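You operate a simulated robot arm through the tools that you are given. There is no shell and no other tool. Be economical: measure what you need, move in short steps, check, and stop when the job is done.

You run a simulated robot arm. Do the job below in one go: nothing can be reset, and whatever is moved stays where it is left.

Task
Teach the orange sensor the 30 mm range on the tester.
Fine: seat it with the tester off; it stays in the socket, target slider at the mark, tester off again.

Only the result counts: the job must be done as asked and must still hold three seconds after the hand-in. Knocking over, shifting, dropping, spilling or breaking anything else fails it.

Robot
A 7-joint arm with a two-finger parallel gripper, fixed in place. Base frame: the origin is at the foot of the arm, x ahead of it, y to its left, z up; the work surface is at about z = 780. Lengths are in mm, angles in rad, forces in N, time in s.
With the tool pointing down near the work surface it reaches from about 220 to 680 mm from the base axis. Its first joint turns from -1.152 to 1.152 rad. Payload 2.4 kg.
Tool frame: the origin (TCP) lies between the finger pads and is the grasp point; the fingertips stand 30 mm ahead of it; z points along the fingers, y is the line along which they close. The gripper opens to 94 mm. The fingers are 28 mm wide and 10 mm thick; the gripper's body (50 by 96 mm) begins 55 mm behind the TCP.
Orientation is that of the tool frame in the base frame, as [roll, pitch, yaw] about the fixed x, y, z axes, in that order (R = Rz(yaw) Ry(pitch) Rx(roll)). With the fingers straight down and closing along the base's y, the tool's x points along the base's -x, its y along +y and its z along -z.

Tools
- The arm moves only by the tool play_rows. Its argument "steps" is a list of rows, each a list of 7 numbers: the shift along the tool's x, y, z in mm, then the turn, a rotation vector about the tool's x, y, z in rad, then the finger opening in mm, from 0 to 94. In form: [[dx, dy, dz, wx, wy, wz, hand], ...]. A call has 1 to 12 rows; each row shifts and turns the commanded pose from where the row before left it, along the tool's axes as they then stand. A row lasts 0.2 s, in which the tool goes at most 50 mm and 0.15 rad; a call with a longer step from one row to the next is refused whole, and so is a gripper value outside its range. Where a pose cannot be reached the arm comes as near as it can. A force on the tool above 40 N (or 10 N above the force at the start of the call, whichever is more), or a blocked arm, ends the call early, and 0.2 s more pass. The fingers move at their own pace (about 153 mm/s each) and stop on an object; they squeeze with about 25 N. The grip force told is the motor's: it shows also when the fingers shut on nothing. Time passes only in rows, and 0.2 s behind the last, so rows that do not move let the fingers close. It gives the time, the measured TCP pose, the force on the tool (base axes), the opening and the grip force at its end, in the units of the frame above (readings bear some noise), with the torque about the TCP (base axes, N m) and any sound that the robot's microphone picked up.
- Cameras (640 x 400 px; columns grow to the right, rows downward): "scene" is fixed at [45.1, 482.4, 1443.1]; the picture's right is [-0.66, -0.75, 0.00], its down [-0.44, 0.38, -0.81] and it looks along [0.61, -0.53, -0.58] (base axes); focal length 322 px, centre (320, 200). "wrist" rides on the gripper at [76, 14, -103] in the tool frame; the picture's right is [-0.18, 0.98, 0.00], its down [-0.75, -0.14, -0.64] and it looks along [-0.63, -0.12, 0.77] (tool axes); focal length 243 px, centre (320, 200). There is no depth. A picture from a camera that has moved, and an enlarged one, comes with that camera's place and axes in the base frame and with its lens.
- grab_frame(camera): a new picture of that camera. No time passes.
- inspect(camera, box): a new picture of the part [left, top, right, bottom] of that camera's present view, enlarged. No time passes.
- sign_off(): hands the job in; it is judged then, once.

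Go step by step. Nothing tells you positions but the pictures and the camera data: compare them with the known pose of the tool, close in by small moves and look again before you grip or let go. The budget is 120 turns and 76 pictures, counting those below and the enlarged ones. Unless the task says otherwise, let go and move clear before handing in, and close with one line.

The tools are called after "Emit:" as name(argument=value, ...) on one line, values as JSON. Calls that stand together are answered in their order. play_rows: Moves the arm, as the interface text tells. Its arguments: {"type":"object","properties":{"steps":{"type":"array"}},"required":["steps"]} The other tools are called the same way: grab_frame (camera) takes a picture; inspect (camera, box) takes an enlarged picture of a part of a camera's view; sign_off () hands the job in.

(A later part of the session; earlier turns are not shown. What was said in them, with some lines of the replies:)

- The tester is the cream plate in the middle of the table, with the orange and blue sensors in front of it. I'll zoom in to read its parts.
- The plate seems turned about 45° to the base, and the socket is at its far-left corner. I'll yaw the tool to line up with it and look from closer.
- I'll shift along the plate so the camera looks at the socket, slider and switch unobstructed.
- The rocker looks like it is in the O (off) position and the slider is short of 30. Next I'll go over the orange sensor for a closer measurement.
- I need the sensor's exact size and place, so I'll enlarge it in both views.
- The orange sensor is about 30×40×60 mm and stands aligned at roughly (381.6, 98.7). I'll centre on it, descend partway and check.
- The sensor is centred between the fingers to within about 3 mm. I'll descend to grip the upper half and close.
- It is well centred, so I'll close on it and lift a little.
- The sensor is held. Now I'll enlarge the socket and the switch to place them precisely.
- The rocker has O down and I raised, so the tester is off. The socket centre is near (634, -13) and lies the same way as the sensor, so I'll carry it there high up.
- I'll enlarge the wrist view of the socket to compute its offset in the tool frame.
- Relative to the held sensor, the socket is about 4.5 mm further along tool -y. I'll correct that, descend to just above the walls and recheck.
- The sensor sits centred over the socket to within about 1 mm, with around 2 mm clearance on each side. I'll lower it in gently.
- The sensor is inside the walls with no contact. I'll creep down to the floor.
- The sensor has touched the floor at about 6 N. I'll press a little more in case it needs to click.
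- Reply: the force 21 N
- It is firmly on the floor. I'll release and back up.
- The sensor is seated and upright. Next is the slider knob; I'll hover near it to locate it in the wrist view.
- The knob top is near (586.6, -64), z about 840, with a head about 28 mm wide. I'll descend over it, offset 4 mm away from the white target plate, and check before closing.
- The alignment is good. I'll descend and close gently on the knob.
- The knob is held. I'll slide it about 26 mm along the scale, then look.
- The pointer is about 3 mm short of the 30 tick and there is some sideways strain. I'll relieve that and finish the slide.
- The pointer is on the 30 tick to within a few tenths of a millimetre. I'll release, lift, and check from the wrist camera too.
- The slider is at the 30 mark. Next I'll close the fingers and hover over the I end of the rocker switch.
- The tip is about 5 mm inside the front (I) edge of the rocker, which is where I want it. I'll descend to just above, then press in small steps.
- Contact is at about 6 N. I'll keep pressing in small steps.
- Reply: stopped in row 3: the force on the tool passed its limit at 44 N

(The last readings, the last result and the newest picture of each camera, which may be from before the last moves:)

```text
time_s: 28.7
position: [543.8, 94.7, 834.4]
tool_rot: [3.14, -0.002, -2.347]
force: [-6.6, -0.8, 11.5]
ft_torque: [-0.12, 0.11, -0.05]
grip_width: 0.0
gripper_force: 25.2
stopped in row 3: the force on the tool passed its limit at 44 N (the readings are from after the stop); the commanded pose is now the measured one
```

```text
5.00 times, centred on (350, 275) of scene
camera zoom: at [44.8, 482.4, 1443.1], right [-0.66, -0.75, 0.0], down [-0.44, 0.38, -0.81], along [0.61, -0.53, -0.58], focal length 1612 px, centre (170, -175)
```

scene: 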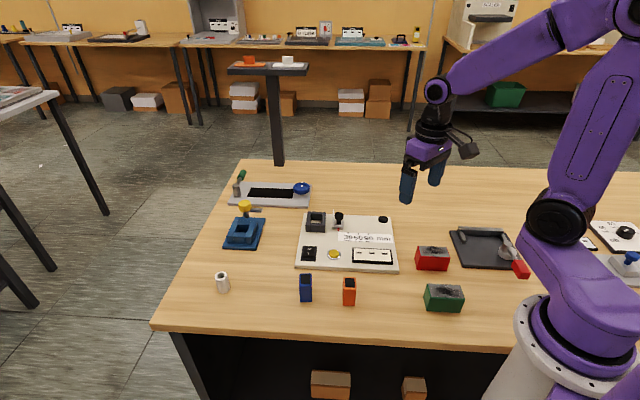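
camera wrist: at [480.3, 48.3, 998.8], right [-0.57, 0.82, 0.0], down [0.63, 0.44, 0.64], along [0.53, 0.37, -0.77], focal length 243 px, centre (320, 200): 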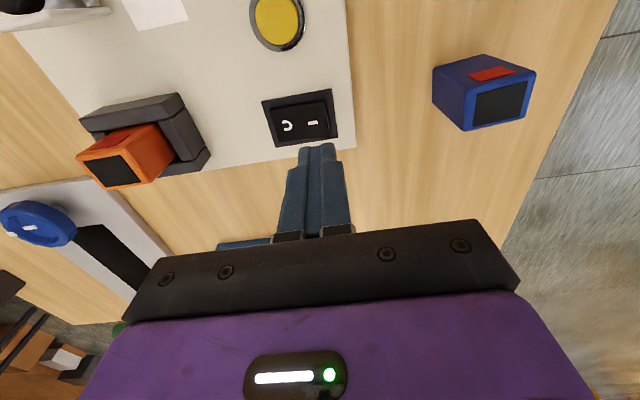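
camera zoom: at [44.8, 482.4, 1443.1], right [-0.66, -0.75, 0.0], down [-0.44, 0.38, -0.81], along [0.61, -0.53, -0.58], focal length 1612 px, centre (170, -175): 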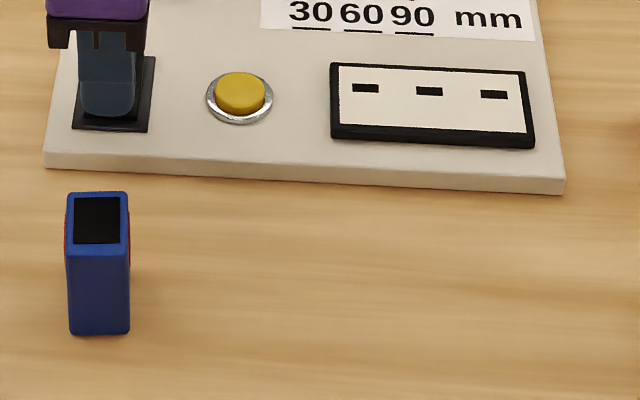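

The press stopped at the force limit. I'll lift and see whether the rocker has switched.

Emit:
play_rows(steps=[[0, 0, -10, 0, 0, 0, 0], [0, -15, -30, 0, 0, 0, 0], [0, -30, -30, 0, 0, 0, 0], [0, 0, 0, 0, 0, 0, 0]])

Emit:
inspect(camera="scene", box=[290, 215, 402, 285])

```text
time_s: 29.7
position: [579.3, 63.3, 904.2]
tool_rot: [-3.142, 0.001, -2.345]
force: [0.5, 0.3, -0.3]
ft_torque: [0.0, -0.03, -0.02]
grip_width: 0.0
gripper_force: 24.9
```

```text
5.71 times, centred on (346, 250) of scene
camera zoom: at [45.2, 482.4, 1443.1], right [-0.66, -0.75, 0.0], down [-0.44, 0.38, -0.81], along [0.61, -0.53, -0.58], focal length 1843 px, centre (171, -86)
```

zoom: 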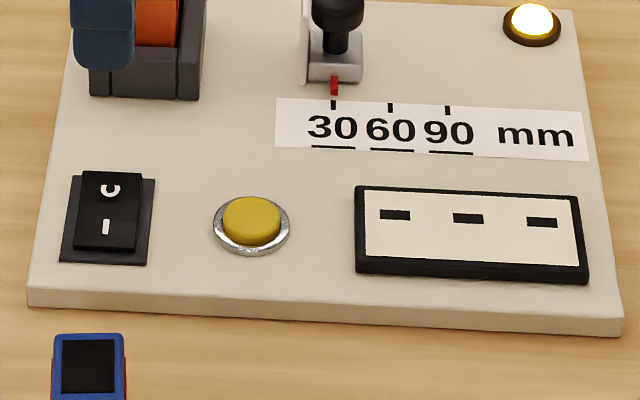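

The lamp is lit, so the tester is on. Now I'll hover over the yellow teach button.

Emit:
play_rows(steps=[[25, 12, 0, 0, 0, 0, 0], [25, 12, 0, 0, 0, 0, 0], [24, 11, 0, 0, 0, 0, 0], [0, 0, 25, 0, 0, 0, 0], [0, 0, 25, 0, 0, 0, 0], [0, 0, 0, 0, 0, 0, 0]])

Emit:
inspect(camera="scene", box=[300, 225, 380, 275])

Emit:
grab_frame(camera="wrist")

```text
time_s: 31.1
position: [498.9, 33.7, 853.1]
tool_rot: [-3.141, -0.001, -2.345]
force: [0.5, 0.7, 0.5]
ft_torque: [0.02, -0.02, -0.03]
grip_width: 0.0
gripper_force: 24.8
```

```text
8.00 times, centred on (340, 250) of scene
camera zoom: at [45.1, 482.4, 1443.1], right [-0.66, -0.75, 0.0], down [-0.44, 0.38, -0.81], along [0.61, -0.53, -0.58], focal length 2580 px, centre (160, -200)
```

zoom: 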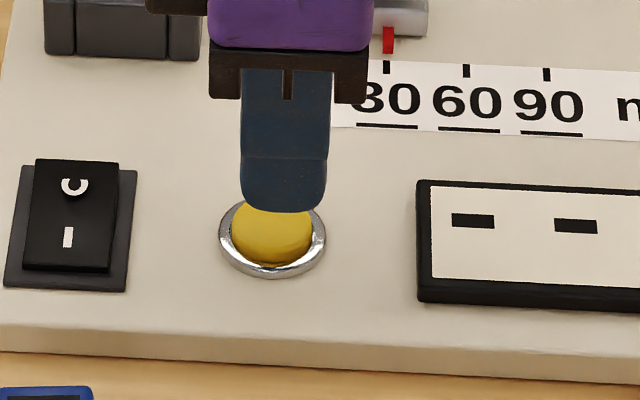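

```text
29 pictures are left
camera wrist: at [435.9, -10.6, 956.2], right [-0.57, 0.82, 0.0], down [0.63, 0.44, 0.64], along [0.53, 0.37, -0.77], focal length 243 px, centre (320, 200)
```

wrist: 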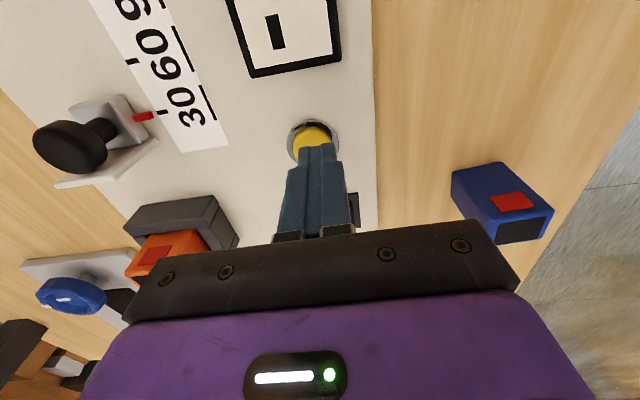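

I'll nudge to centre the tip and press the button gently.

Emit:
play_rows(steps=[[-2, -2, 6, 0, 0, 0, 0], [0, 0, 6, 0, 0, 0, 0], [0, 0, 3, 0, 0, 0, 0], [0, 0, 1.5, 0, 0, 0, 0], [0, 0, 1.5, 0, 0, 0, 0], [0, 0, 0, 0, 0, 0, 0]])

```text
time_s: 32.5
position: [503.0, 34.8, 836.0]
tool_rot: [3.141, 0.001, -2.345]
force: [0.1, 0.3, 0.0]
ft_torque: [0.0, 0.01, 0.0]
grip_width: 0.0
gripper_force: 25.2
```

Emit:
play_rows(steps=[[0, 0, 1, 0, 0, 0, 0], [0, 0, 1, 0, 0, 0, 0], [0, 0, 1, 0, 0, 0, 0], [0, 0, 1, 0, 0, 0, 0], [0, 0, 0, 0, 0, 0, 0]])

```text
time_s: 33.7
position: [502.2, 34.6, 832.3]
tool_rot: [-3.141, 0.002, -2.344]
force: [-0.3, -0.1, 1.0]
ft_torque: [0.02, 0.02, 0.01]
grip_width: 0.0
gripper_force: 24.8
heard: click
```

I heard a click, so I'll check the display before going further.

Emit:
inspect(camera="scene", box=[290, 205, 402, 275])

```text
5.71 times, centred on (346, 240) of scene
camera zoom: at [45.1, 482.5, 1443.1], right [-0.66, -0.75, 0.0], down [-0.44, 0.38, -0.81], along [0.61, -0.53, -0.58], focal length 1843 px, centre (171, -29)
```

zoom: 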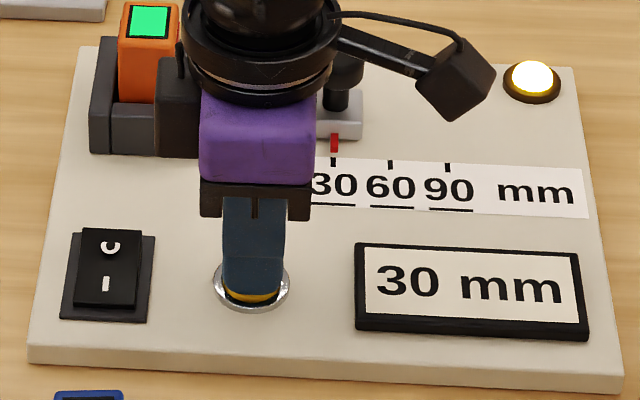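

The display reads "30 mm" and the sensor's indicator is green, so it is taught. I'll lift off and hover over the O end of the rocker.

Emit:
play_rows(steps=[[0, 0, -5, 0, 0, 0, 0], [0, 0, -20, 0, 0, 0, 0], [0, 0, -20, 0, 0, 0, 0], [-24, -4, 0, 0, 0, 0, 0], [-24, -4, 0, 0, 0, 0, 0], [-23, -5, 0, 0, 0, 0, 0], [0, 0, 20, 0, 0, 0, 0], [0, 0, 0, 0, 0, 0, 0]])

Emit:
inspect(camera="scene", box=[290, 205, 402, 275])

Emit:
grab_frame(camera="wrist")

```text
time_s: 35.5
position: [562.3, 75.5, 854.5]
tool_rot: [-3.142, -0.002, -2.347]
force: [0.3, -0.4, 0.0]
ft_torque: [-0.01, 0.02, 0.0]
grip_width: 0.0
gripper_force: 25.9
```

```text
5.71 times, centred on (346, 240) of scene
camera zoom: at [45.1, 482.4, 1443.1], right [-0.66, -0.75, 0.0], down [-0.44, 0.38, -0.81], along [0.61, -0.53, -0.58], focal length 1843 px, centre (171, -29)
```

zoom: 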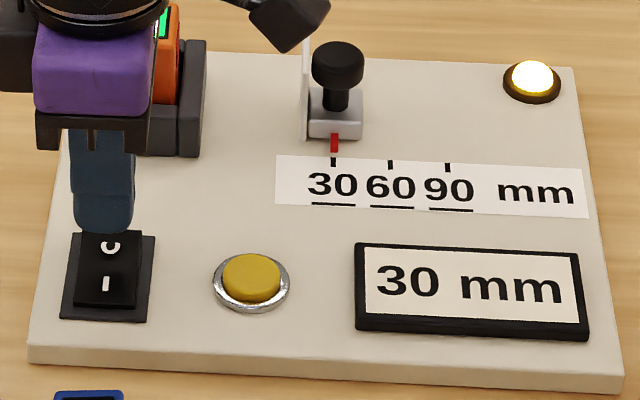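

```text
26 pictures are left
camera wrist: at [499.3, 32.3, 958.8], right [-0.57, 0.82, 0.0], down [0.63, 0.44, 0.64], along [0.53, 0.37, -0.77], focal length 243 px, centre (320, 200)
```

wrist: 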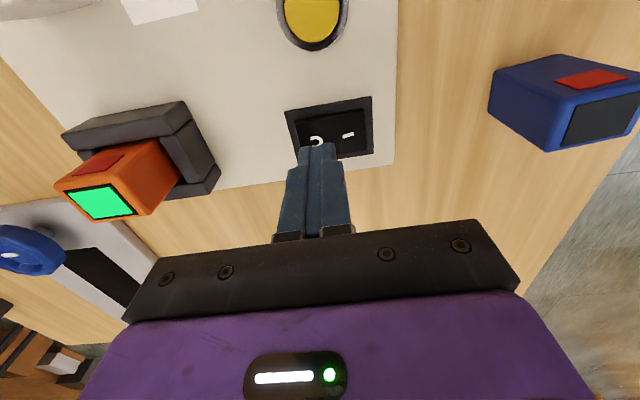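

The tip is over the O mark. I'll shift it 6 mm outward for leverage and press until it switches.

Emit:
play_rows(steps=[[1, -6, 0, 0, 0, 0, 0], [0, 0, 6, 0, 0, 0, 0], [0, 0, 6, 0, 0, 0, 0], [0, 0, 3, 0, 0, 0, 0], [0, 0, 1.5, 0, 0, 0, 0], [0, 0, 1.5, 0, 0, 0, 0], [0, 0, 1.5, 0, 0, 0, 0], [0, 0, 0, 0, 0, 0, 0]])

Emit:
inspect(camera="scene", box=[290, 205, 402, 275])

```text
time_s: 37.3
position: [565.8, 70.9, 836.1]
tool_rot: [-3.141, 0.0, -2.345]
force: [0.6, -1.6, 0.9]
ft_torque: [-0.04, -0.03, 0.03]
grip_width: 0.0
gripper_force: 24.7
```

```text
5.71 times, centred on (346, 240) of scene
camera zoom: at [45.1, 482.4, 1443.1], right [-0.66, -0.75, 0.0], down [-0.44, 0.38, -0.81], along [0.61, -0.53, -0.58], focal length 1843 px, centre (171, -29)
```

zoom: 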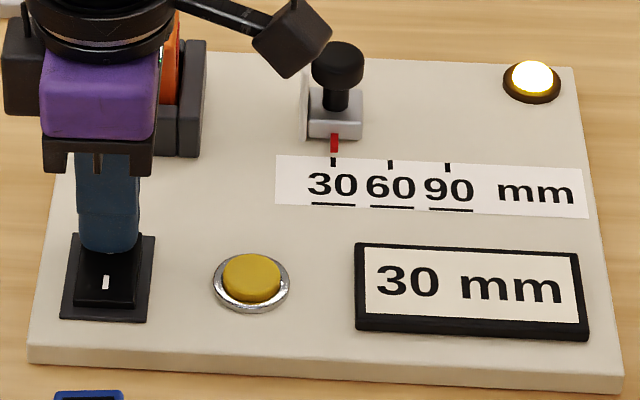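

Emit:
play_rows(steps=[[0, 0, 1.2, 0, 0, 0, 0], [0, 0, 1.2, 0, 0, 0, 0], [0, 0, 1.2, 0, 0, 0, 0], [0, 0, 1.2, 0, 0, 0, 0], [0, 0, 0, 0, 0, 0, 0]])

Emit:
inspect(camera="scene", box=[290, 205, 402, 275])

```text
time_s: 38.3
position: [565.6, 71.5, 834.3]
tool_rot: [-3.141, 0.0, -2.344]
force: [-6.3, -1.1, 11.7]
ft_torque: [0.08, 0.24, 0.07]
grip_width: 0.0
gripper_force: 25.4
stopped in row 5: the force on the tool passed its limit at 43 N (the readings are from after the stop); the commanded pose is now the measured one
```

```text
5.71 times, centred on (346, 240) of scene
camera zoom: at [44.8, 482.4, 1443.1], right [-0.66, -0.75, 0.0], down [-0.44, 0.38, -0.81], along [0.61, -0.53, -0.58], focal length 1843 px, centre (171, -29)
```

zoom: 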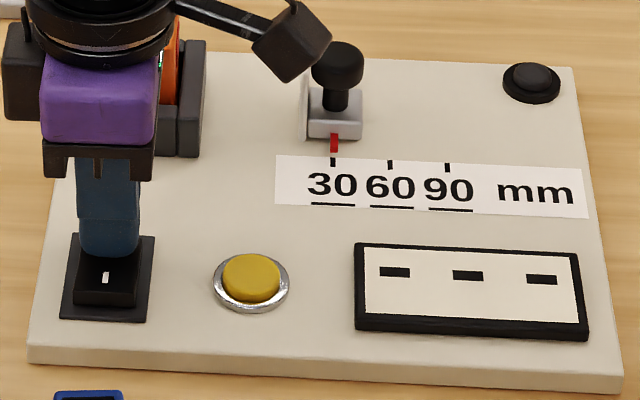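

The lamp is out and the display has blanked, so the tester is off. I'll lift clear and do a final check.

Emit:
play_rows(steps=[[0, 0, -10, 0, 0, 0, 0], [0, 0, -40, 0, 0, 0, 0], [0, 0, -45, 0, 0, 0, 0], [40, 0, -10, 0, 0, 0, 0], [45, 20, 0, 0, 0, 0, 0], [45, 20, 0, 0, 0, 0, 0], [40, 20, 0, 0, 0, 0, 0], [0, 0, 0, 0, 0, 0, 0]])

Emit:
inspect(camera="scene", box=[284, 195, 412, 275])

Emit:
grab_frame(camera="scene")

```text
time_s: 40.1
position: [404.2, -8.8, 939.1]
tool_rot: [-3.14, 0.001, -2.342]
force: [0.2, 0.6, 0.0]
ft_torque: [-0.02, 0.02, 0.01]
grip_width: 0.0
gripper_force: 25.1
```

```text
5.00 times, centred on (348, 235) of scene
camera zoom: at [45.1, 482.4, 1443.1], right [-0.66, -0.75, 0.0], down [-0.44, 0.38, -0.81], along [0.61, -0.53, -0.58], focal length 1612 px, centre (180, 25)
```

zoom: 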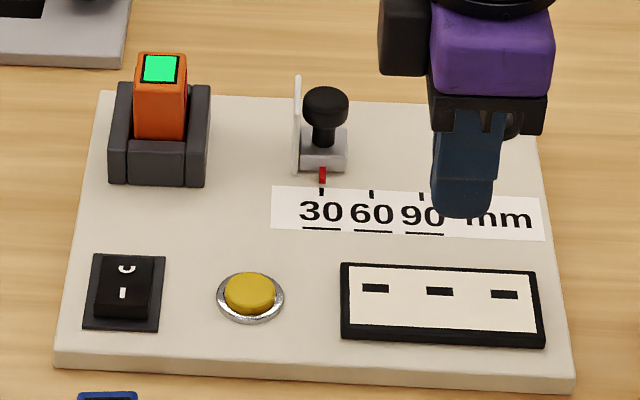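

```text
22 pictures are left
```

scene: 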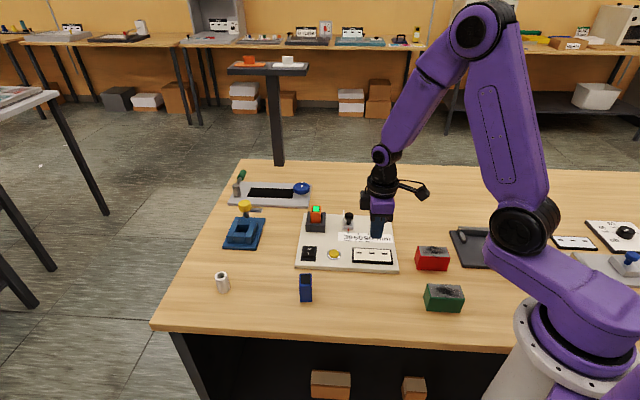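

The sensor is in the socket with its indicator green, the slider is on 30, the tester is off and nothing else has moved. I'm handing in.

Emit:
sign_off()

```text
The job is handed in.
```

The orange sensor is taught to 30 mm: it stays seated in the socket with its indicator green, the slider is at the 30 mark, and the tester is off.
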